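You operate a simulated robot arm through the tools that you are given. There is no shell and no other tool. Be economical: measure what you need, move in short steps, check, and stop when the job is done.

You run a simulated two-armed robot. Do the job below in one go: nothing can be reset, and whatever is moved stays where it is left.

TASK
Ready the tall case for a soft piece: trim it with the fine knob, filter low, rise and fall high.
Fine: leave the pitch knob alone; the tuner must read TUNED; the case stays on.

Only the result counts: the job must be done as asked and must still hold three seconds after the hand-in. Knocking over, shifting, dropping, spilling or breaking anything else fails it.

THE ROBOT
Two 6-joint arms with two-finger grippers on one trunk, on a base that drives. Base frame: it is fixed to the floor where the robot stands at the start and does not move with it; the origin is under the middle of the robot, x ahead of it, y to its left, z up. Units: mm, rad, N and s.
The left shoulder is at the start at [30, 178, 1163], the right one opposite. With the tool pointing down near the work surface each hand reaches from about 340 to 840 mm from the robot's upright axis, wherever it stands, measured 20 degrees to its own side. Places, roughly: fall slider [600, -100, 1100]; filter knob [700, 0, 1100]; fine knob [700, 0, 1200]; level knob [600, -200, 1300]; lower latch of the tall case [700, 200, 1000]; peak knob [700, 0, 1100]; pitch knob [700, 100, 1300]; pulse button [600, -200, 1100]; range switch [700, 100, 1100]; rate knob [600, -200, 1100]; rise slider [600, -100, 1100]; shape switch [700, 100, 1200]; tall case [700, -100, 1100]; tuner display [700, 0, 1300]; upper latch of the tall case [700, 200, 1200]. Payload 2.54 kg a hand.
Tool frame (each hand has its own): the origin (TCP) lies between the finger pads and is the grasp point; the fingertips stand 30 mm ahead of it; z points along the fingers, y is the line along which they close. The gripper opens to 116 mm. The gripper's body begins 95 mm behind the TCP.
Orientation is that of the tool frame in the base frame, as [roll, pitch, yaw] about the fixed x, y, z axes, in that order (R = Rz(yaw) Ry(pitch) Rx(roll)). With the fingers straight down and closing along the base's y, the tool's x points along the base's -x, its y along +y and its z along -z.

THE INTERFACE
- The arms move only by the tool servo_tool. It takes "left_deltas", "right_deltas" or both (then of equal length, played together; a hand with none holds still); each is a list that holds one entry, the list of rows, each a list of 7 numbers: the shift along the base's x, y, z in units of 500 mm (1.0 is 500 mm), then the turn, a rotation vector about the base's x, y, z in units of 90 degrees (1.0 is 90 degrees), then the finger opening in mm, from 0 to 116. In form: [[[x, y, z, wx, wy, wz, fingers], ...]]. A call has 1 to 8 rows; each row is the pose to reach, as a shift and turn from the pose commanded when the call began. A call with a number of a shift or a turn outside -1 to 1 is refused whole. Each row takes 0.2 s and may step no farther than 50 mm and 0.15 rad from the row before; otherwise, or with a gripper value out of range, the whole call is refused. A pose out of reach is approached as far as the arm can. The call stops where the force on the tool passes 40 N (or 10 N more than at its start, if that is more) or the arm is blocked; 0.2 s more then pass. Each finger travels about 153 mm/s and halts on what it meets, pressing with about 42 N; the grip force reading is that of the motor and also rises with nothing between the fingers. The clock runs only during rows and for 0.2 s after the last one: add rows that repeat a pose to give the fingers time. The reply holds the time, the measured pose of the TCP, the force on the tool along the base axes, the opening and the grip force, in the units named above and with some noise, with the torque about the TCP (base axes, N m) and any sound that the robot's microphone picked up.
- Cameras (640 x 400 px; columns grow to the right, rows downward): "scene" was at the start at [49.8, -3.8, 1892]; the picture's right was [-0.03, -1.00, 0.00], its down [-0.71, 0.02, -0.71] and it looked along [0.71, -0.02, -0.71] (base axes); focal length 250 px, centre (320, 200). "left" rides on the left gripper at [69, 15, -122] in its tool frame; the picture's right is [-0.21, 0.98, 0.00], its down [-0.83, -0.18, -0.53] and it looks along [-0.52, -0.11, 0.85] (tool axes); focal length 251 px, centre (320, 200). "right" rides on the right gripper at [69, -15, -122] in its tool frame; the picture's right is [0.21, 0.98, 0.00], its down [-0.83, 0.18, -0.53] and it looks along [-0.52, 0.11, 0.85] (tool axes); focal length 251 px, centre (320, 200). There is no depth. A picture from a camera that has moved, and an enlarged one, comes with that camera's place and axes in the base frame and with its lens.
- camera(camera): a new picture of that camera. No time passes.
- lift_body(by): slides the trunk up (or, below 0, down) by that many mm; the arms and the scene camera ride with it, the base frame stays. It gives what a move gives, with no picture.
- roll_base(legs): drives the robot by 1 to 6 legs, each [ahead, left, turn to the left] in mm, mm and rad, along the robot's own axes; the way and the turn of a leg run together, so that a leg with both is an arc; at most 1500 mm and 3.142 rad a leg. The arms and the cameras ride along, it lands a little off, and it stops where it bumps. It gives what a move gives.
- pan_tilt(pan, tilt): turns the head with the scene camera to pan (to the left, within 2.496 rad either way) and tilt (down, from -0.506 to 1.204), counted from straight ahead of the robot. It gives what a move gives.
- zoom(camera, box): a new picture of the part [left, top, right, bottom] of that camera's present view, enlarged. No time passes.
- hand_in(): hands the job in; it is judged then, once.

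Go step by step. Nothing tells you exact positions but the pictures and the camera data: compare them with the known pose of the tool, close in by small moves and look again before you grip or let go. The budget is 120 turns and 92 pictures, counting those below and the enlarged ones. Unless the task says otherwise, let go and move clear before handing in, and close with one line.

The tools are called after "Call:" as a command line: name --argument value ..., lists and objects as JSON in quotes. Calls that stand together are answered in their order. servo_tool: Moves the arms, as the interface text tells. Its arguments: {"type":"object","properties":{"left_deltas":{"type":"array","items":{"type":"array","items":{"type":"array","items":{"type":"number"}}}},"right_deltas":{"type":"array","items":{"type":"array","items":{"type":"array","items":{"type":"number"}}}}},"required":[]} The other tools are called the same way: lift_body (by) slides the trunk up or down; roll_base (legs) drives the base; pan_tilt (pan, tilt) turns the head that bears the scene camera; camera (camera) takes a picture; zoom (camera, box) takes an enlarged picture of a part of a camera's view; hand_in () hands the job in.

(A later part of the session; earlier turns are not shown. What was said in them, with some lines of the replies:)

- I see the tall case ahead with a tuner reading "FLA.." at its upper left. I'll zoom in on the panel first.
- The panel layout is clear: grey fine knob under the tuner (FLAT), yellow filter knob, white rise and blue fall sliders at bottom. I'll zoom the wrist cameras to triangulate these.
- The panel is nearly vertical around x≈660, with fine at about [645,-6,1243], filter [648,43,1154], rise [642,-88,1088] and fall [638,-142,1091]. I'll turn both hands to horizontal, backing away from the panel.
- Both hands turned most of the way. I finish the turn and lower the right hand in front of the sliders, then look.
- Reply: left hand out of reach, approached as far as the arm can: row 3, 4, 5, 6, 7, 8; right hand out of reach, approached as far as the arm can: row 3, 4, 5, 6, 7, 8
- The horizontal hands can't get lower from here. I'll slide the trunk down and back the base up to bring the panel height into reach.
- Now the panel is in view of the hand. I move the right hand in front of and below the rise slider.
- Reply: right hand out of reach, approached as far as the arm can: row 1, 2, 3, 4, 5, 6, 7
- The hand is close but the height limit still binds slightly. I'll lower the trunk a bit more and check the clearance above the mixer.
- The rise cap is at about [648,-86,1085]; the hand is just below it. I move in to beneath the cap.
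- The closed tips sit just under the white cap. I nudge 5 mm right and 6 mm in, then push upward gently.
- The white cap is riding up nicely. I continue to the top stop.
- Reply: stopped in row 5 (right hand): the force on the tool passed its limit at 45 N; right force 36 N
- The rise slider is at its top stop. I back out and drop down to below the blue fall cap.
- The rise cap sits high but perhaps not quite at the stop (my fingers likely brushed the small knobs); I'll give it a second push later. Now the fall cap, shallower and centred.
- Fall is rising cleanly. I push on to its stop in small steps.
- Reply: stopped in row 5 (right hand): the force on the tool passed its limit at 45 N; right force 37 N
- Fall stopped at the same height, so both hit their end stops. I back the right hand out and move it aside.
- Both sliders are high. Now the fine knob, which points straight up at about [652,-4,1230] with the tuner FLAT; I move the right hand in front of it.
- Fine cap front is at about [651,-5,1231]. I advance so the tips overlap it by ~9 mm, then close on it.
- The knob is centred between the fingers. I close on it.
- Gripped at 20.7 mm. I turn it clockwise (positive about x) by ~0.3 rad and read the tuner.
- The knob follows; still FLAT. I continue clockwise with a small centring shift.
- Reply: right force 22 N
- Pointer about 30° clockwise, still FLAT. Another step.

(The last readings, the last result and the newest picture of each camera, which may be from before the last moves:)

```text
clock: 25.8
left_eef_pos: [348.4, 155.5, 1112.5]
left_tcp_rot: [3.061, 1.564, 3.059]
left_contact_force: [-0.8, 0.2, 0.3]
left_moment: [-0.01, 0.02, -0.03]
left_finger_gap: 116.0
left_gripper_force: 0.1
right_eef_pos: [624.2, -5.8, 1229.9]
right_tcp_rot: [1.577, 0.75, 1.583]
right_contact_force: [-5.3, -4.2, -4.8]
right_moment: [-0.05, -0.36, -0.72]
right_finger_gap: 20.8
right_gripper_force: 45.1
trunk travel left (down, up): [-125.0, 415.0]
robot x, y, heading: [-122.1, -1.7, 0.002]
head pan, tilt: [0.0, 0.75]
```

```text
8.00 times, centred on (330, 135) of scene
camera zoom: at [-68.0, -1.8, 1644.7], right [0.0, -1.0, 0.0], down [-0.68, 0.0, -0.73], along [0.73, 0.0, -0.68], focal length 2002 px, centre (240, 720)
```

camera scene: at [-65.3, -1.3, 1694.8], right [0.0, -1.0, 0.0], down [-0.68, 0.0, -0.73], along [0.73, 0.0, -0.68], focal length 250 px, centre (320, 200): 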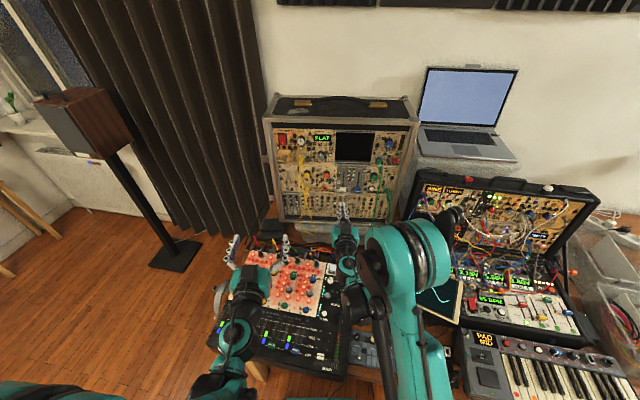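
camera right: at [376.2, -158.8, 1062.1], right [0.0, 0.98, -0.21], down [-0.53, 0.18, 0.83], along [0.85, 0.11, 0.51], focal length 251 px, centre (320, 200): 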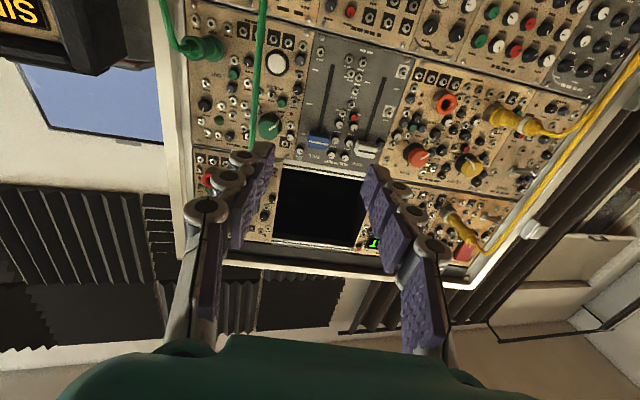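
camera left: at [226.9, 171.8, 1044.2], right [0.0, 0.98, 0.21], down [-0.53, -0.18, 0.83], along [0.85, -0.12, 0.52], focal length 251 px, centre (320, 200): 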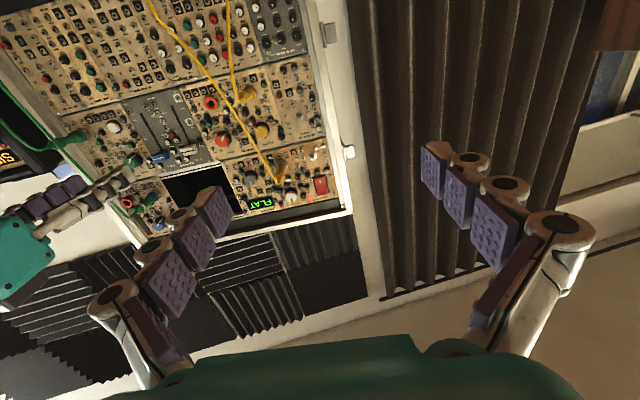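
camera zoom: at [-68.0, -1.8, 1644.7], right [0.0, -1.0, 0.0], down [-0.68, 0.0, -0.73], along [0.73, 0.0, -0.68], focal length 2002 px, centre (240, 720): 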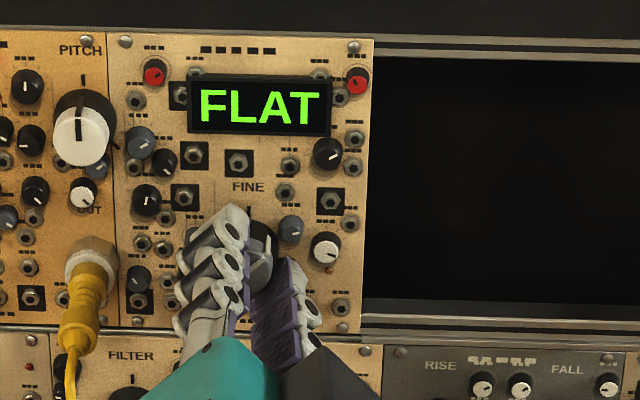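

Still FLAT; continuing clockwise.

Call:
servo_tool --right_deltas '[[[0, 0, 0, 0.05, 0, 0, 18], [0, -0.002, 0, 0.1, 0, 0, 18], [0, -0.002, 0, 0.13, 0, 0, 18]]]'

Call:
zoom --camera "scene" --box '[290, 110, 370, 160]'

```text
clock: 26.6
left_eef_pos: [348.6, 156.5, 1113.2]
left_tcp_rot: [-3.139, 1.564, -3.14]
left_contact_force: [0.0, 0.4, 0.5]
left_moment: [0.0, 0.02, 0.0]
left_finger_gap: 116.1
left_gripper_force: 0.1
right_eef_pos: [628.0, -5.5, 1229.6]
right_tcp_rot: [1.576, 0.543, 1.584]
right_contact_force: [-17.2, 0.1, -23.0]
right_moment: [-0.02, 0.35, -0.63]
right_finger_gap: 20.4
right_gripper_force: 44.7
trunk travel left (down, up): [-125.0, 415.0]
robot x, y, heading: [-119.3, -1.0, -0.007]
head pan, tilt: [0.0, 0.75]
```

```text
8.00 times, centred on (330, 135) of scene
camera zoom: at [-67.6, -1.0, 1644.7], right [0.0, -1.0, 0.0], down [-0.68, 0.0, -0.73], along [0.73, 0.0, -0.68], focal length 2002 px, centre (240, 720)
```

zoom: 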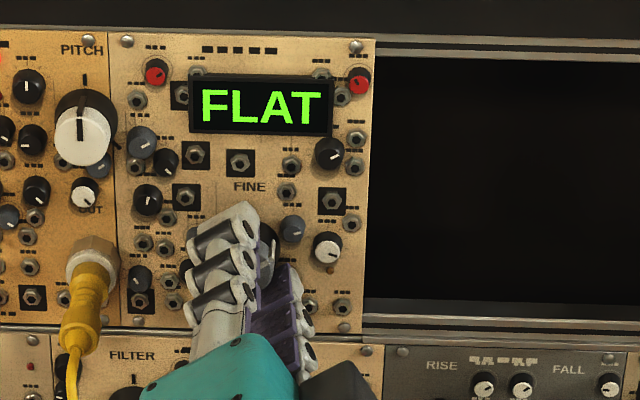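

Still FLAT at ~60°. I ease the side load and turn on.

Call:
servo_tool --right_deltas '[[[-0.002, 0, -0.003, 0.05, 0, 0, 18], [-0.002, 0, -0.004, 0.1, 0, 0, 18], [-0.002, 0, -0.004, 0.15, 0, 0, 18]]]'

Call:
zoom --camera "scene" --box '[290, 110, 370, 160]'

```text
clock: 27.4
left_eef_pos: [349.3, 156.1, 1112.7]
left_tcp_rot: [-3.102, 1.565, -3.102]
left_contact_force: [0.1, -0.1, -1.1]
left_moment: [-0.05, 0.01, -0.02]
left_finger_gap: 116.2
left_gripper_force: 0.1
right_eef_pos: [625.0, -6.2, 1228.5]
right_tcp_rot: [1.572, 0.313, 1.579]
right_contact_force: [2.7, 0.9, 8.9]
right_moment: [-0.01, -0.52, -0.64]
right_finger_gap: 20.5
right_gripper_force: 44.7
trunk travel left (down, up): [-125.0, 415.0]
robot x, y, heading: [-115.8, 0.1, -0.004]
head pan, tilt: [0.0, 0.75]
```

```text
8.00 times, centred on (330, 135) of scene
camera zoom: at [-67.7, -0.7, 1645.1], right [0.0, -1.0, 0.0], down [-0.68, 0.0, -0.73], along [0.73, 0.0, -0.68], focal length 2002 px, centre (240, 720)
```

zoom: 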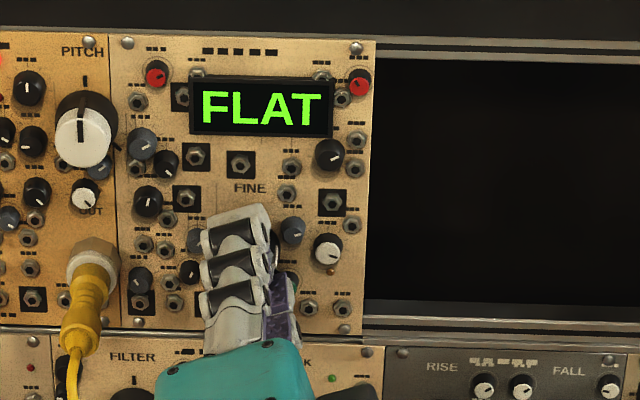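

At ~72° still FLAT. One more step, then check the pointer with the wrist camera.

Call:
servo_tool --right_deltas '[[[0, 0, 0, 0.05, 0, 0, 18], [0, 0, 0, 0.1, 0, 0, 18], [0, 0, 0, 0.15, 0, 0, 18]]]'

Call:
zoom --camera "right" --box '[200, 50, 440, 200]'

Call:
zoom --camera "scene" --box '[290, 110, 370, 160]'

```text
clock: 28.2
left_eef_pos: [349.3, 157.1, 1113.0]
left_tcp_rot: [-3.041, 1.567, -3.042]
left_contact_force: [-0.8, 0.7, 0.2]
left_moment: [0.01, -0.04, 0.02]
left_finger_gap: 116.1
left_gripper_force: 0.0
right_eef_pos: [626.7, -6.0, 1228.4]
right_tcp_rot: [1.586, 0.081, 1.583]
right_contact_force: [9.5, 3.3, 21.2]
right_moment: [0.02, -0.72, -0.69]
right_finger_gap: 20.4
right_gripper_force: 44.6
trunk travel left (down, up): [-125.0, 415.0]
robot x, y, heading: [-118.1, -0.9, 0.002]
head pan, tilt: [0.0, 0.75]
```

```text
2.67 times, centred on (320, 125) of right
camera zoom: at [502.9, 59.0, 1209.2], right [0.01, 0.29, 0.96], down [-0.52, -0.81, 0.26], along [0.85, -0.5, 0.14], focal length 670 px, centre (320, 400)
```

zoom: 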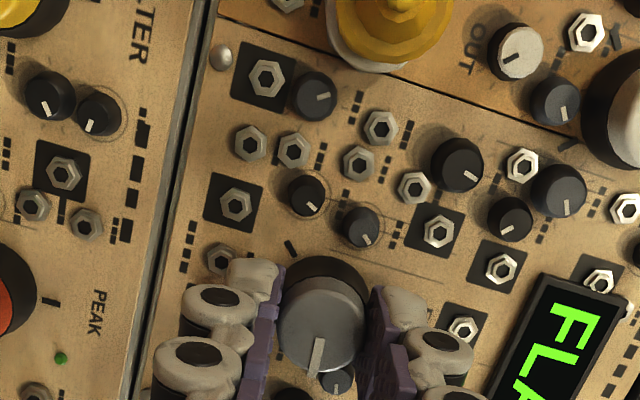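

```text
8.00 times, centred on (330, 135) of scene
camera zoom: at [-68.3, -0.2, 1645.1], right [0.0, -1.0, 0.0], down [-0.68, 0.0, -0.73], along [0.73, 0.0, -0.68], focal length 2002 px, centre (240, 720)
```

zoom: 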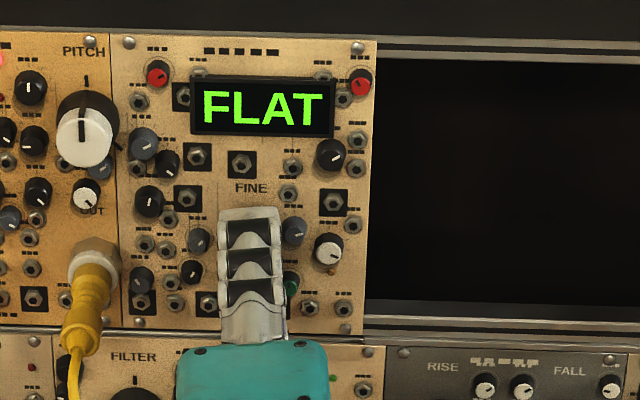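

The pointer has followed to ~90° clockwise; tuner still FLAT. I keep turning.

Call:
servo_tool --right_deltas '[[[0, 0, 0.001, 0.05, 0, 0, 18], [0, 0, 0.002, 0.1, 0, 0, 18], [0, 0, 0.002, 0.15, 0, 0, 18]]]'

Call:
zoom --camera "scene" --box '[290, 110, 370, 160]'

```text
clock: 28.9
left_eef_pos: [348.0, 157.4, 1113.9]
left_tcp_rot: [-3.016, 1.564, -3.015]
left_contact_force: [0.6, -0.1, -1.0]
left_moment: [-0.01, 0.03, 0.02]
left_finger_gap: 116.1
left_gripper_force: 0.1
right_eef_pos: [628.2, -12.2, 1229.1]
right_tcp_rot: [1.635, -0.109, 1.618]
right_contact_force: [-8.4, 9.6, -2.2]
right_moment: [-0.02, -0.53, 1.52]
right_finger_gap: 20.5
right_gripper_force: 45.3
right hand out of reach, approached as far as the arm can: row 1, 2, 3
trunk travel left (down, up): [-125.0, 415.0]
robot x, y, heading: [-118.1, -3.0, -0.002]
head pan, tilt: [0.0, 0.75]
stopped in row 3 (right hand): the force on the tool passed its limit at 77 N (the readings are from after the stop); the commanded pose is now the measured one
```

```text
8.00 times, centred on (330, 135) of scene
camera zoom: at [-69.2, 0.5, 1644.9], right [0.0, -1.0, 0.0], down [-0.68, 0.0, -0.73], along [0.73, 0.0, -0.68], focal length 2002 px, centre (240, 720)
```

zoom: 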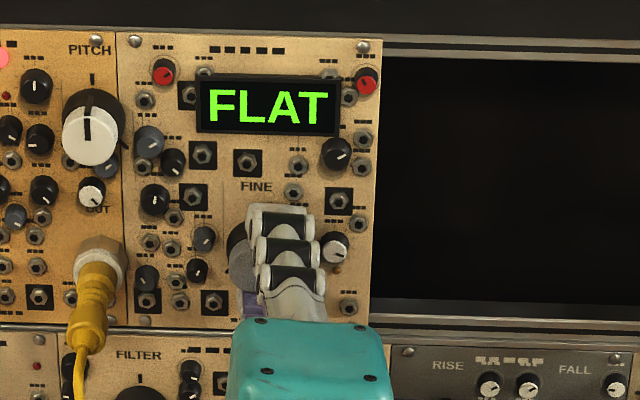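

The wrist hit its limit at ~95°. I release, back off straight, and check that nothing shifted.

Call:
servo_tool --right_deltas '[[[0, 0, 0, 0, 0, 0, 44], [0, 0, 0, 0, 0, 0, 44], [-0.06, 0, 0, 0, 0, 0, 44], [-0.14, 0, 0, 0, 0, 0, 44]]]'

Call:
camera --camera "scene"

Call:
zoom --camera "right" --box '[200, 50, 440, 200]'

```text
clock: 29.9
left_eef_pos: [348.1, 156.0, 1114.0]
left_tcp_rot: [3.122, 1.565, 3.122]
left_contact_force: [-0.2, -1.4, 0.2]
left_moment: [0.03, 0.0, 0.01]
left_finger_gap: 116.1
left_gripper_force: 0.1
right_eef_pos: [561.3, -17.2, 1228.1]
right_tcp_rot: [1.648, -0.109, 1.61]
right_contact_force: [0.0, 0.4, 0.3]
right_moment: [0.03, 0.01, -0.03]
right_finger_gap: 43.6
right_gripper_force: 0.0
trunk travel left (down, up): [-125.0, 415.0]
robot x, y, heading: [-117.1, 0.5, 0.0]
head pan, tilt: [0.0, 0.75]
```

```text
52 pictures are left
camera scene: at [-69.3, -0.8, 1644.9], right [0.0, -1.0, 0.0], down [-0.68, 0.0, -0.73], along [0.73, 0.0, -0.68], focal length 250 px, centre (320, 200)
```

scene: 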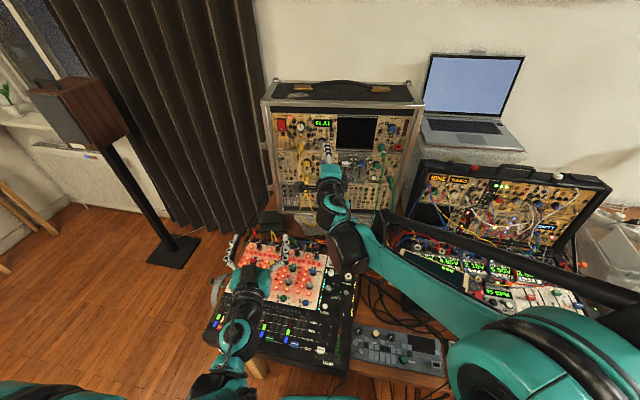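

```text
2.67 times, centred on (320, 125) of right
camera zoom: at [435.1, 46.3, 1229.0], right [0.07, 0.11, 0.99], down [-0.48, -0.87, 0.13], along [0.87, -0.49, -0.01], focal length 670 px, centre (320, 400)
```

zoom: 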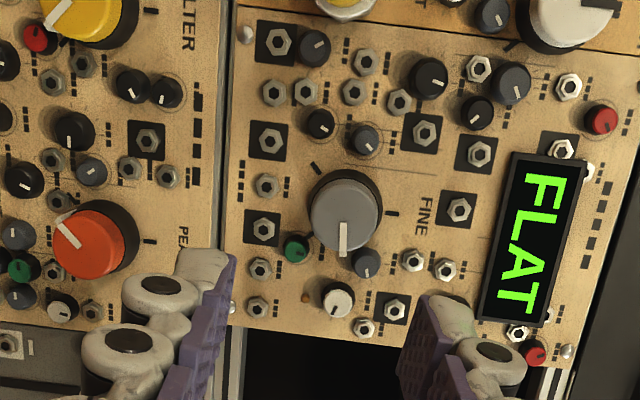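

The fine pointer is at +90° with the end mark near ±130°, so there's room left. I turn the empty hand back for a new grip.

Call:
servo_tool --right_deltas '[[[0, 0.005, 0, -0.095, 0, 0, 44], [0, 0.01, 0, -0.19, 0, 0, 44], [0, 0.015, 0, -0.285, 0, 0, 44], [0, 0.02, 0, -0.38, 0, 0, 44], [0, 0.024, 0.004, -0.475, 0, 0, 44], [0, 0.024, 0.004, -0.57, 0, 0, 44], [0, 0.024, 0.004, -0.665, 0, 0, 44], [0, 0.024, 0.004, -0.76, 0, 0, 44]]]'

```text
clock: 31.7
left_eef_pos: [349.2, 156.8, 1112.6]
left_tcp_rot: [-3.127, 1.563, -3.129]
left_contact_force: [0.2, 0.0, 0.2]
left_moment: [0.0, -0.04, -0.01]
left_finger_gap: 115.8
left_gripper_force: 0.0
right_eef_pos: [559.7, -4.2, 1230.5]
right_tcp_rot: [1.712, 1.083, 1.651]
right_contact_force: [0.9, -1.2, -0.7]
right_moment: [0.03, 0.03, 0.01]
right_finger_gap: 44.0
right_gripper_force: 0.1
trunk travel left (down, up): [-125.0, 415.0]
robot x, y, heading: [-118.7, 2.4, 0.0]
head pan, tilt: [0.0, 0.75]
```

The hand is nearly back upright; I finish the turn, square it to the panel and look.

Call:
servo_tool --right_deltas '[[[0, 0, 0, -0.08, -0.015, 0.01, 44], [0, 0, 0, -0.16, -0.03, 0.02, 44], [0, 0, 0, -0.24, -0.037, 0.035, 44], [0, 0, 0, -0.31, -0.037, 0.035, 44]]]'

Call:
zoom --camera "right" --box '[200, 80, 440, 230]'

Call:
zoom --camera "scene" --box '[270, 110, 390, 185]'

```text
clock: 32.7
left_eef_pos: [348.9, 157.5, 1112.8]
left_tcp_rot: [-3.112, 1.563, -3.114]
left_contact_force: [0.9, 0.5, -0.4]
left_moment: [0.01, 0.04, 0.01]
left_finger_gap: 116.0
left_gripper_force: 0.0
right_eef_pos: [560.5, -4.3, 1231.2]
right_tcp_rot: [-0.287, 1.565, -0.29]
right_contact_force: [0.3, 0.3, -1.0]
right_moment: [-0.02, 0.03, -0.01]
right_finger_gap: 44.0
right_gripper_force: 0.1
trunk travel left (down, up): [-125.0, 415.0]
robot x, y, heading: [-121.1, 2.8, -0.001]
head pan, tilt: [0.0, 0.75]
```

```text
2.67 times, centred on (320, 155) of right
camera zoom: at [437.5, -19.9, 1160.0], right [0.01, 0.98, -0.22], down [-0.54, 0.19, 0.82], along [0.84, 0.11, 0.53], focal length 670 px, centre (320, 320)
```

zoom: 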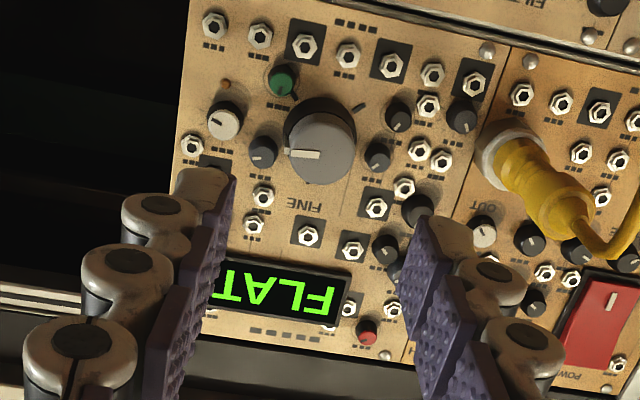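

```text
5.33 times, centred on (330, 148) of scene
camera zoom: at [-67.8, -0.3, 1644.8], right [0.0, -1.0, 0.0], down [-0.68, 0.0, -0.73], along [0.73, 0.0, -0.68], focal length 1335 px, centre (267, 480)
```

zoom: 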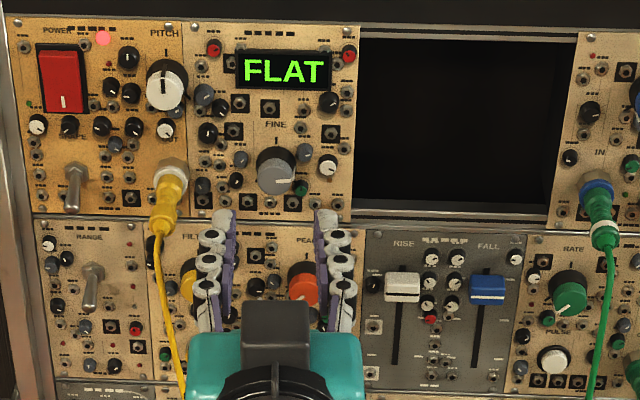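

I regrip the fine knob, at [651,-6,1231].

Call:
servo_tool --right_deltas '[[[0.04, -0.003, 0, 0, 0, 0, 44], [0.09, -0.003, 0, 0, 0, 0, 44], [0.134, -0.003, 0, 0, 0, 0, 44], [0.134, -0.003, 0, 0, 0, 0, 30], [0.134, -0.003, 0, 0, 0, 0, 18], [0.134, -0.003, 0, 0, 0, 0, 18]]]'

Call:
servo_tool --right_deltas '[[[0, 0, 0, 0.05, 0, 0, 18], [0, 0, 0, 0.1, 0, 0, 18]]]'

Call:
zoom --camera "scene" --box '[290, 110, 370, 160]'

```text
clock: 34.1
left_eef_pos: [348.9, 157.2, 1113.1]
left_tcp_rot: [-3.105, 1.564, -3.102]
left_contact_force: [0.6, 0.1, -0.2]
left_moment: [-0.03, 0.01, 0.0]
left_finger_gap: 116.0
left_gripper_force: 0.0
right_eef_pos: [626.3, -5.0, 1232.3]
right_tcp_rot: [-0.067, 1.565, -0.072]
right_contact_force: [2.3, 0.6, 4.7]
right_moment: [-0.01, -0.18, -0.15]
right_finger_gap: 20.8
right_gripper_force: 45.1
trunk travel left (down, up): [-125.0, 415.0]
robot x, y, heading: [-123.5, 2.6, -0.001]
head pan, tilt: [0.0, 0.75]
```

```text
clock: 34.7
left_eef_pos: [349.3, 157.1, 1112.8]
left_tcp_rot: [-3.078, 1.564, -3.081]
left_contact_force: [0.5, 0.5, -0.6]
left_moment: [0.0, 0.02, 0.02]
left_finger_gap: 115.8
left_gripper_force: 0.0
right_eef_pos: [627.0, -5.7, 1231.4]
right_tcp_rot: [1.538, 1.414, 1.533]
right_contact_force: [7.4, 1.7, 12.8]
right_moment: [0.02, -0.39, -0.02]
right_finger_gap: 20.8
right_gripper_force: 44.9
trunk travel left (down, up): [-125.0, 415.0]
robot x, y, heading: [-117.4, -2.1, 0.0]
head pan, tilt: [0.0, 0.75]
```

```text
8.00 times, centred on (330, 135) of scene
camera zoom: at [-67.9, 0.1, 1645.0], right [0.0, -1.0, 0.0], down [-0.68, 0.0, -0.73], along [0.73, 0.0, -0.68], focal length 2002 px, centre (240, 720)
```

zoom: 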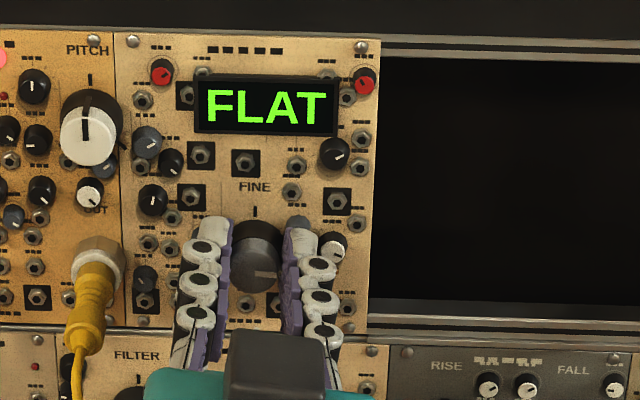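

Still FLAT at ~+97°. I continue in 9° steps.

Call:
servo_tool --right_deltas '[[[0, 0, 0.002, 0.05, 0, 0, 18], [0, 0, 0.002, 0.1, 0, 0, 18]]]'

Call:
zoom --camera "scene" --box '[290, 110, 370, 160]'

Call:
servo_tool --right_deltas '[[[0, 0, 0, 0.05, 0, 0, 18], [0, 0, 0, 0.1, 0, 0, 18]]]'

Call:
zoom --camera "scene" --box '[290, 110, 370, 160]'

```text
clock: 35.3
left_eef_pos: [349.0, 158.6, 1112.8]
left_tcp_rot: [-3.052, 1.563, -3.053]
left_contact_force: [0.0, 0.0, -0.5]
left_moment: [0.02, 0.01, 0.0]
left_finger_gap: 116.0
left_gripper_force: 0.1
right_eef_pos: [626.5, -4.7, 1231.5]
right_tcp_rot: [1.559, 1.254, 1.554]
right_contact_force: [2.9, 3.1, 1.0]
right_moment: [-0.01, -1.0, -0.32]
right_finger_gap: 20.5
right_gripper_force: 44.7
trunk travel left (down, up): [-125.0, 415.0]
robot x, y, heading: [-121.6, 0.8, -0.005]
head pan, tilt: [0.0, 0.75]
```

```text
8.00 times, centred on (330, 135) of scene
camera zoom: at [-67.7, 0.4, 1644.8], right [0.0, -1.0, 0.0], down [-0.68, 0.0, -0.73], along [0.73, 0.0, -0.68], focal length 2002 px, centre (240, 720)
```

zoom: 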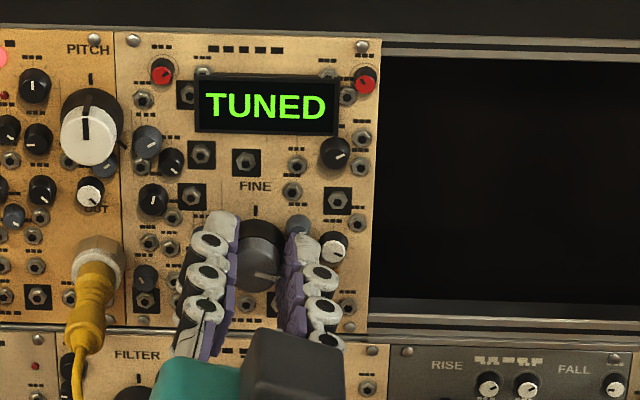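

```text
clock: 35.9
left_eef_pos: [348.5, 156.9, 1113.0]
left_tcp_rot: [-3.041, 1.563, -3.04]
left_contact_force: [-0.4, 0.5, -0.3]
left_moment: [0.03, -0.01, -0.02]
left_finger_gap: 115.5
left_gripper_force: 0.0
right_eef_pos: [627.0, -6.6, 1232.0]
right_tcp_rot: [1.564, 1.1, 1.558]
right_contact_force: [-1.8, 3.4, -2.1]
right_moment: [-0.05, -0.71, -0.43]
right_finger_gap: 20.5
right_gripper_force: 45.3
trunk travel left (down, up): [-125.0, 415.0]
robot x, y, heading: [-115.7, 2.9, 0.0]
head pan, tilt: [0.0, 0.75]
```

```text
8.00 times, centred on (330, 135) of scene
camera zoom: at [-68.0, 0.5, 1644.8], right [0.0, -1.0, 0.0], down [-0.68, 0.0, -0.73], along [0.73, 0.0, -0.68], focal length 2002 px, centre (240, 720)
```

zoom: 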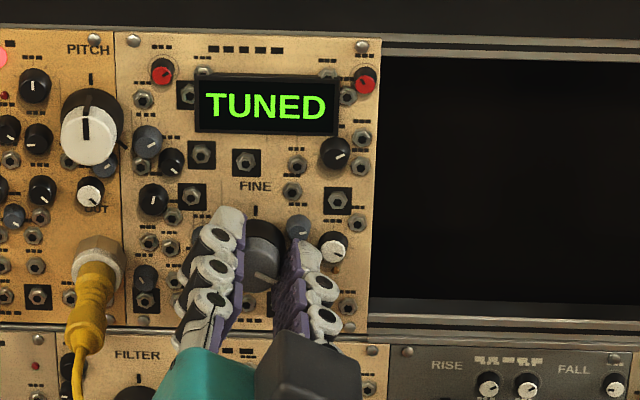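

The tuner reads TUNED over two steps, so we're inside the band. I release and back straight off.

Call:
servo_tool --right_deltas '[[[0, 0, 0, 0, 0, 0, 32], [0, 0, 0, 0, 0, 0, 44], [-0.06, 0, 0, 0, 0, 0, 44], [-0.14, 0, 0, 0, 0, 0, 44]]]'

Call:
zoom --camera "scene" --box '[270, 110, 390, 185]'

```text
clock: 36.9
left_eef_pos: [347.4, 156.8, 1113.1]
left_tcp_rot: [3.133, 1.566, 3.13]
left_contact_force: [-0.1, 0.3, 1.1]
left_moment: [0.02, 0.01, -0.03]
left_finger_gap: 116.0
left_gripper_force: 0.0
right_eef_pos: [556.4, -5.8, 1232.0]
right_tcp_rot: [1.562, 1.1, 1.558]
right_contact_force: [-0.3, 0.2, -0.2]
right_moment: [-0.01, 0.02, 0.01]
right_finger_gap: 44.1
right_gripper_force: 0.0
trunk travel left (down, up): [-125.0, 415.0]
robot x, y, heading: [-121.1, 1.7, -0.004]
head pan, tilt: [0.0, 0.75]
```

```text
5.33 times, centred on (330, 148) of scene
camera zoom: at [-69.2, -0.7, 1644.9], right [0.0, -1.0, 0.0], down [-0.68, 0.0, -0.73], along [0.73, 0.0, -0.68], focal length 1335 px, centre (267, 480)
```

zoom: 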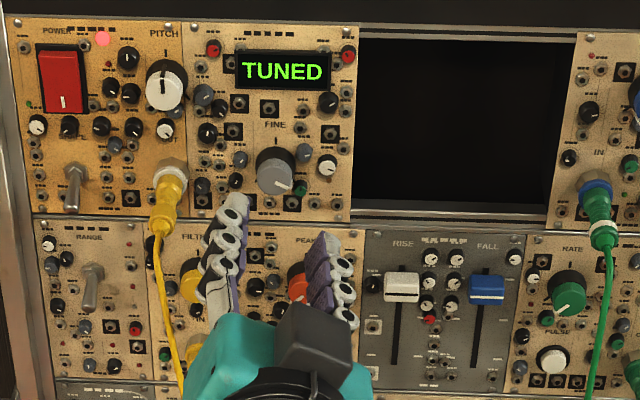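

TUNED holds after release. Next the filter knob: its pointer is at lower right (high) and must go counter-clockwise; I move the left hand aside and the right hand in front of it for a look.

Call:
servo_tool --right_deltas '[[[-0.08, 0, 0, 0, 0, 0, 44], [-0.08, 0.03, -0.06, 0, 0, 0, 44], [-0.08, 0.07, -0.12, 0, 0, 0, 44], [-0.08, 0.1, -0.17, 0, 0, 0, 44]]]' --left_deltas '[[[0, 0.06, 0, 0, 0, 0, 80], [0, 0.12, 0, 0, 0, 0, 40], [0, 0.18, 0, 0, 0, 0, 40], [0, 0.18, 0, 0, 0, 0, 40]]]'

Call:
camera --camera "right"

Call:
camera --camera "scene"

```text
clock: 37.9
left_eef_pos: [349.1, 247.3, 1111.0]
left_tcp_rot: [-3.08, 1.564, -3.08]
left_contact_force: [0.5, 0.6, 0.0]
left_moment: [0.0, -0.03, -0.01]
left_finger_gap: 39.9
left_gripper_force: 0.1
left hand out of reach, approached as far as the arm can: row 1
right_eef_pos: [519.7, 42.7, 1146.6]
right_tcp_rot: [1.565, 1.098, 1.559]
right_contact_force: [1.0, 0.2, 0.5]
right_moment: [0.0, -0.01, -0.02]
right_finger_gap: 44.2
right_gripper_force: 0.2
trunk travel left (down, up): [-125.0, 415.0]
robot x, y, heading: [-122.2, 0.9, -0.002]
head pan, tilt: [0.0, 0.75]
```

```text
44 pictures are left
camera right: at [397.6, 61.5, 1077.0], right [0.01, 0.97, 0.25], down [-0.54, -0.21, 0.82], along [0.84, -0.14, 0.52], focal length 251 px, centre (320, 200)
```

right: 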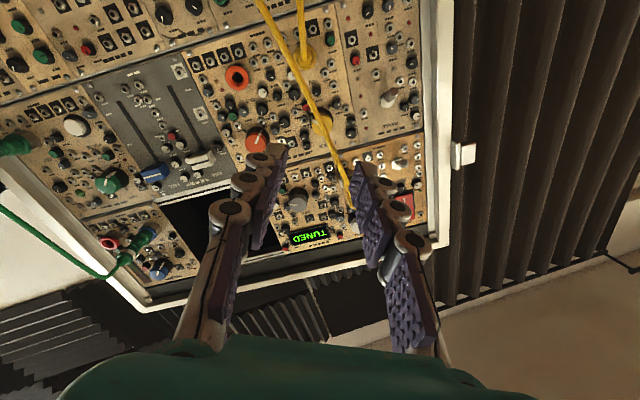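

```text
43 pictures are left
camera scene: at [-66.7, 0.0, 1644.8], right [0.0, -1.0, 0.0], down [-0.68, 0.0, -0.73], along [0.73, 0.0, -0.68], focal length 250 px, centre (320, 200)
```

scene: 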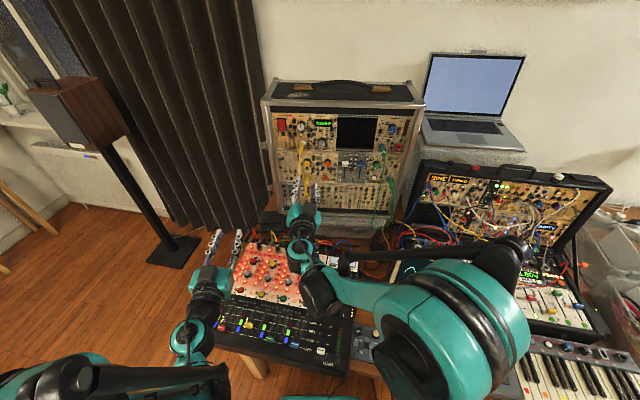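

The yellow cable passes close by the filter knob; I zoom to see the clearance.

Call:
zoom --camera "right" --box '[220, 40, 460, 190]'

Call:
zoom --camera "scene" --box '[265, 125, 345, 175]'

```text
2.67 times, centred on (340, 115) of right
camera zoom: at [397.6, 61.5, 1077.0], right [0.01, 0.97, 0.25], down [-0.54, -0.21, 0.82], along [0.84, -0.14, 0.52], focal length 670 px, centre (267, 427)
```

zoom: 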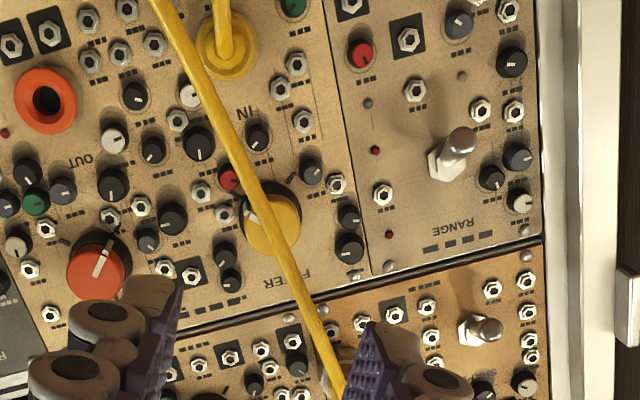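

```text
8.00 times, centred on (305, 150) of scene
camera zoom: at [-66.7, 0.0, 1644.8], right [0.0, -1.0, 0.0], down [-0.68, 0.0, -0.73], along [0.73, 0.0, -0.68], focal length 2002 px, centre (440, 600)
```

zoom: 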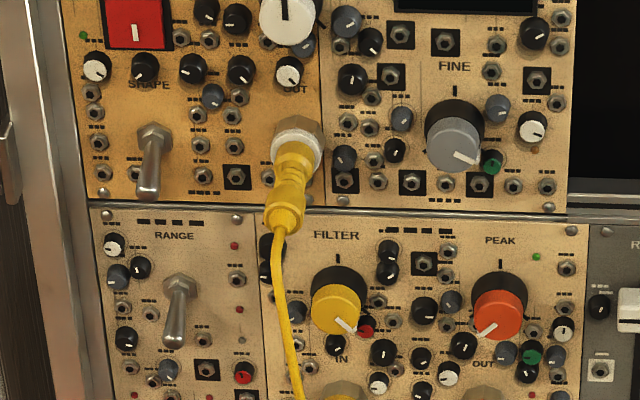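

The cable hangs about 90 mm in front of the panel at y≈52, just left of the filter, so straddling it is risky. I'll instead roll the knob counter-clockwise with the closed fingers stroking upward on its right side; first I back off and turn the hand so its slim side faces the cable.

Call:
servo_tool --right_deltas '[[[-0.08, 0, 0, 0, 0, 0, 44], [-0.12, -0.03, 0, -0.08, 0, 0, 20], [-0.12, -0.08, -0.01, -0.17, 0, 0, 0], [-0.12, -0.08, -0.02, -0.26, 0, 0, 0], [-0.12, -0.08, -0.03, -0.35, 0, 0, 0], [-0.12, -0.08, -0.03, -0.44, 0, 0, 0], [-0.12, -0.08, -0.03, -0.53, 0, 0, 0], [-0.12, -0.08, -0.03, -0.62, 0, 0, 0]]]'

Call:
servo_tool --right_deltas '[[[0, 0, 0, -0.09, 0, 0, 0], [0, 0, 0, -0.18, 0, 0, 0], [0, 0, 0, -0.27, 0, 0, 0], [0, 0, 0, -0.36, 0, 0, 0], [0, 0, 0, -0.45, 0, 0, 0], [0, 0, 0, -0.54, 0, 0, 0], [0, 0, 0, -0.62, 0, 0, 0], [0, 0, 0, -0.68, 0, 0, 0]]]'

Call:
camera --camera "right"

```text
clock: 39.7
left_eef_pos: [348.3, 245.8, 1112.3]
left_tcp_rot: [-3.126, 1.564, -3.126]
left_contact_force: [-0.7, -0.5, 0.0]
left_moment: [0.01, 0.0, 0.02]
left_finger_gap: 40.1
left_gripper_force: 0.0
right_eef_pos: [456.5, 4.5, 1131.6]
right_tcp_rot: [-1.557, 1.065, -1.559]
right_contact_force: [0.3, 0.0, 0.1]
right_moment: [-0.02, 0.01, -0.01]
right_finger_gap: 0.0
right_gripper_force: 28.3
trunk travel left (down, up): [-125.0, 415.0]
robot x, y, heading: [-117.6, -1.7, 0.001]
head pan, tilt: [0.0, 0.75]
```

```text
clock: 41.5
left_eef_pos: [348.1, 246.0, 1111.4]
left_tcp_rot: [-3.125, 1.563, -3.125]
left_contact_force: [-0.8, 0.1, -0.9]
left_moment: [0.03, 0.01, 0.03]
left_finger_gap: 39.8
left_gripper_force: 0.1
right_eef_pos: [456.0, 3.7, 1130.2]
right_tcp_rot: [-1.566, 0.0, -1.566]
right_contact_force: [0.5, 0.7, -1.1]
right_moment: [0.0, 0.0, 0.02]
right_finger_gap: 0.0
right_gripper_force: 28.5
trunk travel left (down, up): [-125.0, 415.0]
robot x, y, heading: [-120.1, 0.3, -0.007]
head pan, tilt: [0.0, 0.75]
```

```text
40 pictures are left
camera right: at [334.3, -67.5, 1145.6], right [0.01, -0.22, -0.98], down [-0.54, 0.82, -0.19], along [0.84, 0.53, -0.11], focal length 251 px, centre (320, 200)
```

right: 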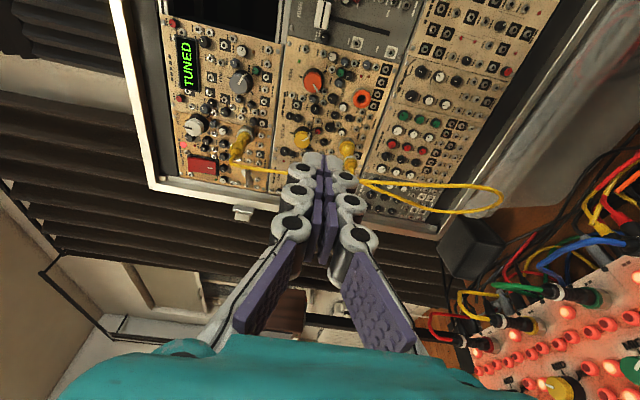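

The hand is at roll −90° with clearance to the cable on its left. I move to just right of the filter knob (cap centre ≈ [652,44,1147], radius ≈10.5).

Call:
servo_tool --right_deltas '[[[0.08, 0.005, 0, 0, 0, 0, 0], [0.16, 0.015, 0.005, 0, 0, 0, 0], [0.24, 0.025, 0.01, 0, 0, 0, 0], [0.3, 0.028, 0.014, 0, 0, 0, 0], [0.34, 0.028, 0.014, 0, 0, 0, 0]]]'

Call:
zoom --camera "right" --box '[240, 80, 400, 180]'

Call:
zoom --camera "scene" --box '[265, 125, 345, 175]'

```text
clock: 42.7
left_eef_pos: [348.8, 246.4, 1111.7]
left_tcp_rot: [-3.12, 1.566, -3.123]
left_contact_force: [0.1, -0.2, -0.5]
left_moment: [0.0, 0.0, 0.0]
left_finger_gap: 40.2
left_gripper_force: 0.0
right_eef_pos: [627.4, 16.2, 1136.6]
right_tcp_rot: [-1.567, -0.002, -1.564]
right_contact_force: [0.4, -0.5, -0.2]
right_moment: [-0.02, -0.01, -0.01]
right_finger_gap: 0.0
right_gripper_force: 28.7
trunk travel left (down, up): [-125.0, 415.0]
robot x, y, heading: [-118.7, 2.2, 0.002]
head pan, tilt: [0.0, 0.75]
```

```text
4.00 times, centred on (320, 130) of right
camera zoom: at [505.7, -54.3, 1150.4], right [0.0, -0.21, -0.98], down [-0.54, 0.82, -0.18], along [0.84, 0.53, -0.11], focal length 1006 px, centre (320, 480)
```

zoom: 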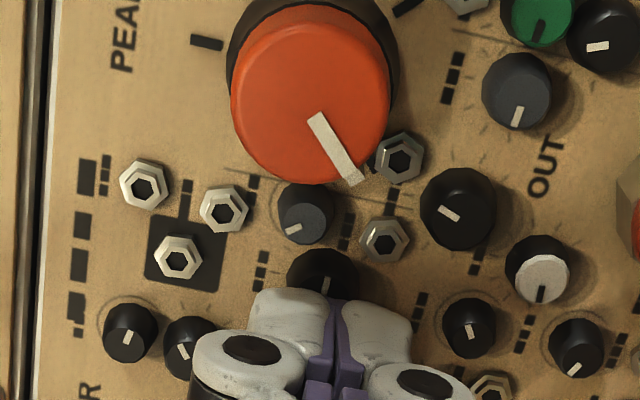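

```text
8.00 times, centred on (305, 150) of scene
camera zoom: at [-67.1, -0.3, 1644.8], right [0.0, -1.0, 0.0], down [-0.68, 0.0, -0.73], along [0.73, 0.0, -0.68], focal length 2002 px, centre (440, 600)
```

zoom: 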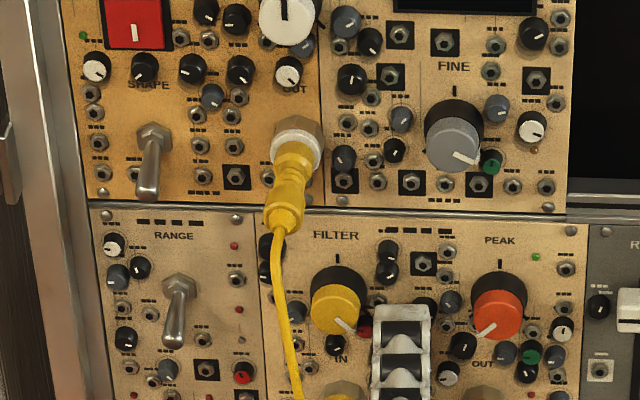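

The finger edge is ~5 mm right of the knob. I press in gently and stroke up 20 mm.

Call:
servo_tool --right_deltas '[[[0, 0.008, 0, 0, 0, 0, 0], [0, 0.015, 0.002, 0, 0, 0, 0], [0, 0.016, 0.01, 0, 0, 0, 0], [0, 0.016, 0.02, 0, 0, 0, 0], [0, 0.016, 0.03, 0, 0, 0, 0], [0, 0.016, 0.04, 0, 0, 0, 0]]]'

Call:
zoom --camera "scene" --box '[265, 125, 345, 175]'

```text
clock: 44.1
left_eef_pos: [349.2, 246.8, 1113.1]
left_tcp_rot: [3.012, 1.562, 3.01]
left_contact_force: [1.1, 0.8, 0.6]
left_moment: [-0.02, 0.01, -0.01]
left_finger_gap: 39.9
left_gripper_force: 0.1
right_eef_pos: [626.7, 23.3, 1158.7]
right_tcp_rot: [-1.566, -0.001, -1.569]
right_contact_force: [-3.2, -8.1, 1.1]
right_moment: [-0.02, 0.0, -0.2]
right_finger_gap: 0.0
right_gripper_force: 28.4
trunk travel left (down, up): [-125.0, 415.0]
robot x, y, heading: [-119.2, 2.7, -0.003]
head pan, tilt: [0.0, 0.75]
```

```text
8.00 times, centred on (305, 150) of scene
camera zoom: at [-68.4, -1.9, 1644.9], right [0.0, -1.0, 0.0], down [-0.68, 0.0, -0.73], along [0.73, 0.0, -0.68], focal length 2002 px, centre (440, 600)
```

zoom: 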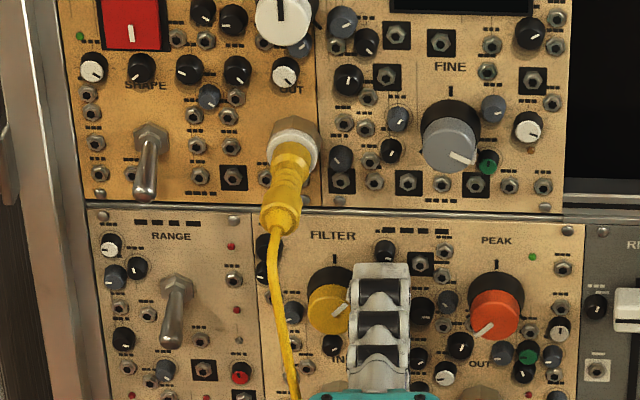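

The knob turned some. I step off, go down, and repeat with a little more pressure.

Call:
servo_tool --right_deltas '[[[0, -0.016, 0, 0, 0, 0, 0], [0, -0.016, -0.025, 0, 0, 0, 0], [0, -0.016, -0.046, 0, 0, 0, 0], [0, 0.004, -0.046, 0, 0, 0, 0], [0, 0.005, -0.036, 0, 0, 0, 0], [0, 0.005, -0.024, 0, 0, 0, 0], [0, 0.005, -0.012, 0, 0, 0, 0], [0, 0.005, 0.002, 0, 0, 0, 0]]]'

Call:
servo_tool --right_deltas '[[[0, -0.02, 0, 0, 0, 0, 0], [0, -0.02, -0.025, 0, 0, 0, 0], [0, -0.02, -0.046, 0, 0, 0, 0]]]'

Call:
zoom --camera "scene" --box '[265, 125, 345, 175]'

```text
clock: 45.9
left_eef_pos: [348.3, 244.4, 1111.9]
left_tcp_rot: [2.896, 1.564, 2.897]
left_contact_force: [0.1, 0.1, -0.5]
left_moment: [-0.01, -0.02, 0.0]
left_finger_gap: 40.1
left_gripper_force: 0.0
right_eef_pos: [626.0, 23.8, 1160.3]
right_tcp_rot: [-1.568, 0.002, -1.566]
right_contact_force: [3.9, -15.9, 5.0]
right_moment: [-0.11, -0.15, -0.41]
right_finger_gap: 0.0
right_gripper_force: 28.6
trunk travel left (down, up): [-125.0, 415.0]
robot x, y, heading: [-121.5, 1.0, -0.007]
head pan, tilt: [0.0, 0.75]
```

```text
clock: 46.7
left_eef_pos: [348.1, 247.5, 1110.9]
left_tcp_rot: [-3.118, 1.563, -3.119]
left_contact_force: [0.4, 0.7, -0.1]
left_moment: [0.0, 0.01, 0.0]
left_finger_gap: 39.8
left_gripper_force: 0.1
right_eef_pos: [626.3, 18.0, 1136.7]
right_tcp_rot: [-1.568, 0.0, -1.563]
right_contact_force: [-1.0, -0.6, -0.5]
right_moment: [0.01, 0.03, -0.02]
right_finger_gap: 0.1
right_gripper_force: 28.5
trunk travel left (down, up): [-125.0, 415.0]
robot x, y, heading: [-118.7, 0.0, 0.004]
head pan, tilt: [0.0, 0.75]
```

```text
8.00 times, centred on (305, 150) of scene
camera zoom: at [-67.8, -0.1, 1644.8], right [0.0, -1.0, 0.0], down [-0.68, 0.0, -0.73], along [0.73, 0.0, -0.68], focal length 2002 px, centre (440, 600)
```

zoom: 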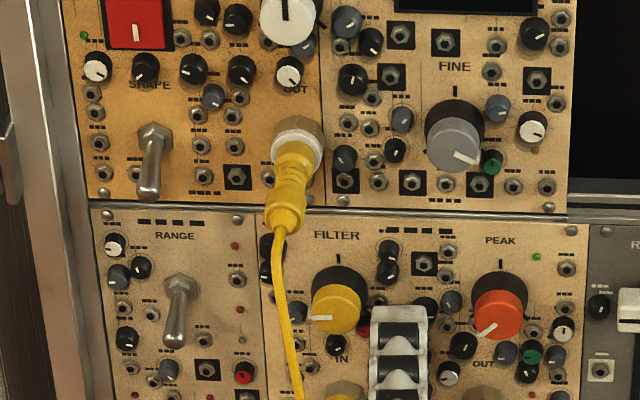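

The pointer is now at about 9 o'clock; one more stroke takes it to the low end.

Call:
servo_tool --right_deltas '[[[0, 0.01, 0, 0, 0, 0, 0], [0, 0.019, 0, 0, 0, 0, 0], [0, 0.019, 0.012, 0, 0, 0, 0], [0, 0.019, 0.024, 0, 0, 0, 0], [0, 0.019, 0.036, 0, 0, 0, 0], [0, 0.019, 0.046, 0, 0, 0, 0], [0, -0.01, 0.046, 0, 0, 0, 0]]]'

Call:
servo_tool --right_deltas '[[[0, 0, -0.04, 0, 0, 0, 0], [-0.08, 0, -0.04, 0, 0, 0, 0], [-0.16, -0.02, -0.04, 0, 0, 0, 0], [-0.24, -0.06, -0.04, 0, 0, 0, 0], [-0.3, -0.12, -0.04, 0, 0, 0, 0]]]'

Call:
zoom --camera "scene" --box '[270, 110, 390, 185]'

Call:
zoom --camera "scene" --box '[285, 140, 349, 180]'

```text
clock: 48.3
left_eef_pos: [347.8, 246.2, 1112.6]
left_tcp_rot: [3.1, 1.564, 3.099]
left_contact_force: [0.6, -0.2, -0.3]
left_moment: [0.01, 0.0, 0.0]
left_finger_gap: 40.1
left_gripper_force: 0.0
right_eef_pos: [626.8, 17.1, 1159.8]
right_tcp_rot: [-1.568, -0.001, -1.561]
right_contact_force: [0.0, -1.0, -0.1]
right_moment: [0.01, 0.01, 0.01]
right_finger_gap: 0.0
right_gripper_force: 28.6
trunk travel left (down, up): [-125.0, 415.0]
robot x, y, heading: [-119.1, -0.2, 0.001]
head pan, tilt: [0.0, 0.75]
```

```text
clock: 49.5
left_eef_pos: [348.6, 244.8, 1112.0]
left_tcp_rot: [3.054, 1.563, 3.056]
left_contact_force: [0.2, 0.2, 0.1]
left_moment: [-0.02, 0.03, -0.01]
left_finger_gap: 40.0
left_gripper_force: 0.0
right_eef_pos: [476.3, -44.4, 1138.8]
right_tcp_rot: [-1.565, 0.002, -1.565]
right_contact_force: [0.2, 0.3, 0.7]
right_moment: [0.0, 0.02, 0.0]
right_finger_gap: 0.0
right_gripper_force: 29.1
trunk travel left (down, up): [-125.0, 415.0]
robot x, y, heading: [-117.6, -1.6, -0.003]
head pan, tilt: [0.0, 0.75]
```

```text
5.33 times, centred on (330, 148) of scene
camera zoom: at [-68.7, -1.4, 1644.9], right [0.0, -1.0, 0.0], down [-0.68, 0.0, -0.73], along [0.73, 0.0, -0.68], focal length 1335 px, centre (267, 480)
```

zoom: 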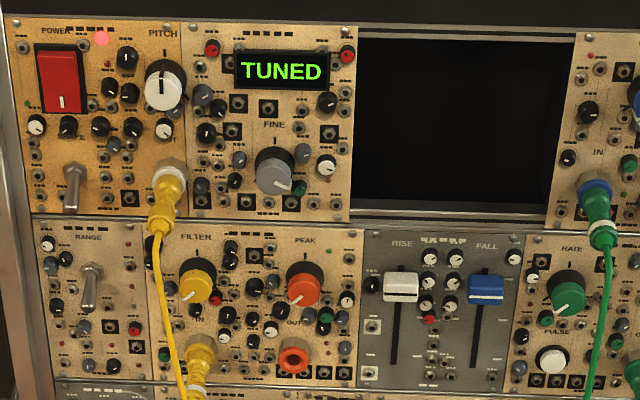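

```text
10.00 times, centred on (317, 160) of scene
camera zoom: at [-68.7, -1.4, 1644.9], right [0.0, -1.0, 0.0], down [-0.68, 0.0, -0.73], along [0.73, 0.0, -0.68], focal length 2502 px, centre (350, 600)
```

zoom: 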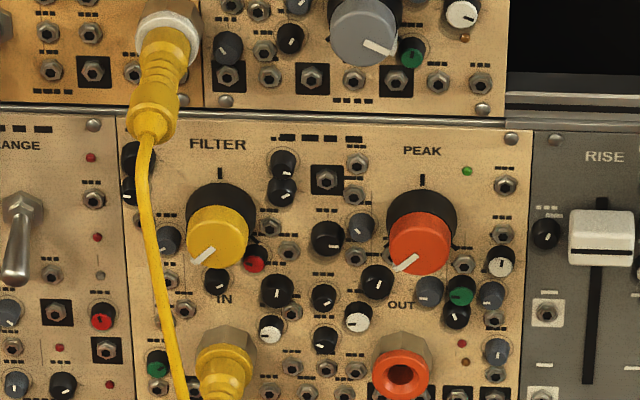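

Filter is at its low end, both sliders are at their top stops, the tuner reads TUNED, the power light is on, and pitch is untouched. Both hands are clear, so I hand in.

Call:
hand_in

```text
The job is handed in.
```

The tall case is set for the soft piece: trimmed to TUNED with the fine knob only, filter at its low end, rise and fall at their top stops, pitch knob untouched, and the case still on. While I was turning the fine knob, the wrist hit its limit and pushed on the case at up to 77 N. The pictures suggest the case moved by no more than about 2 mm.
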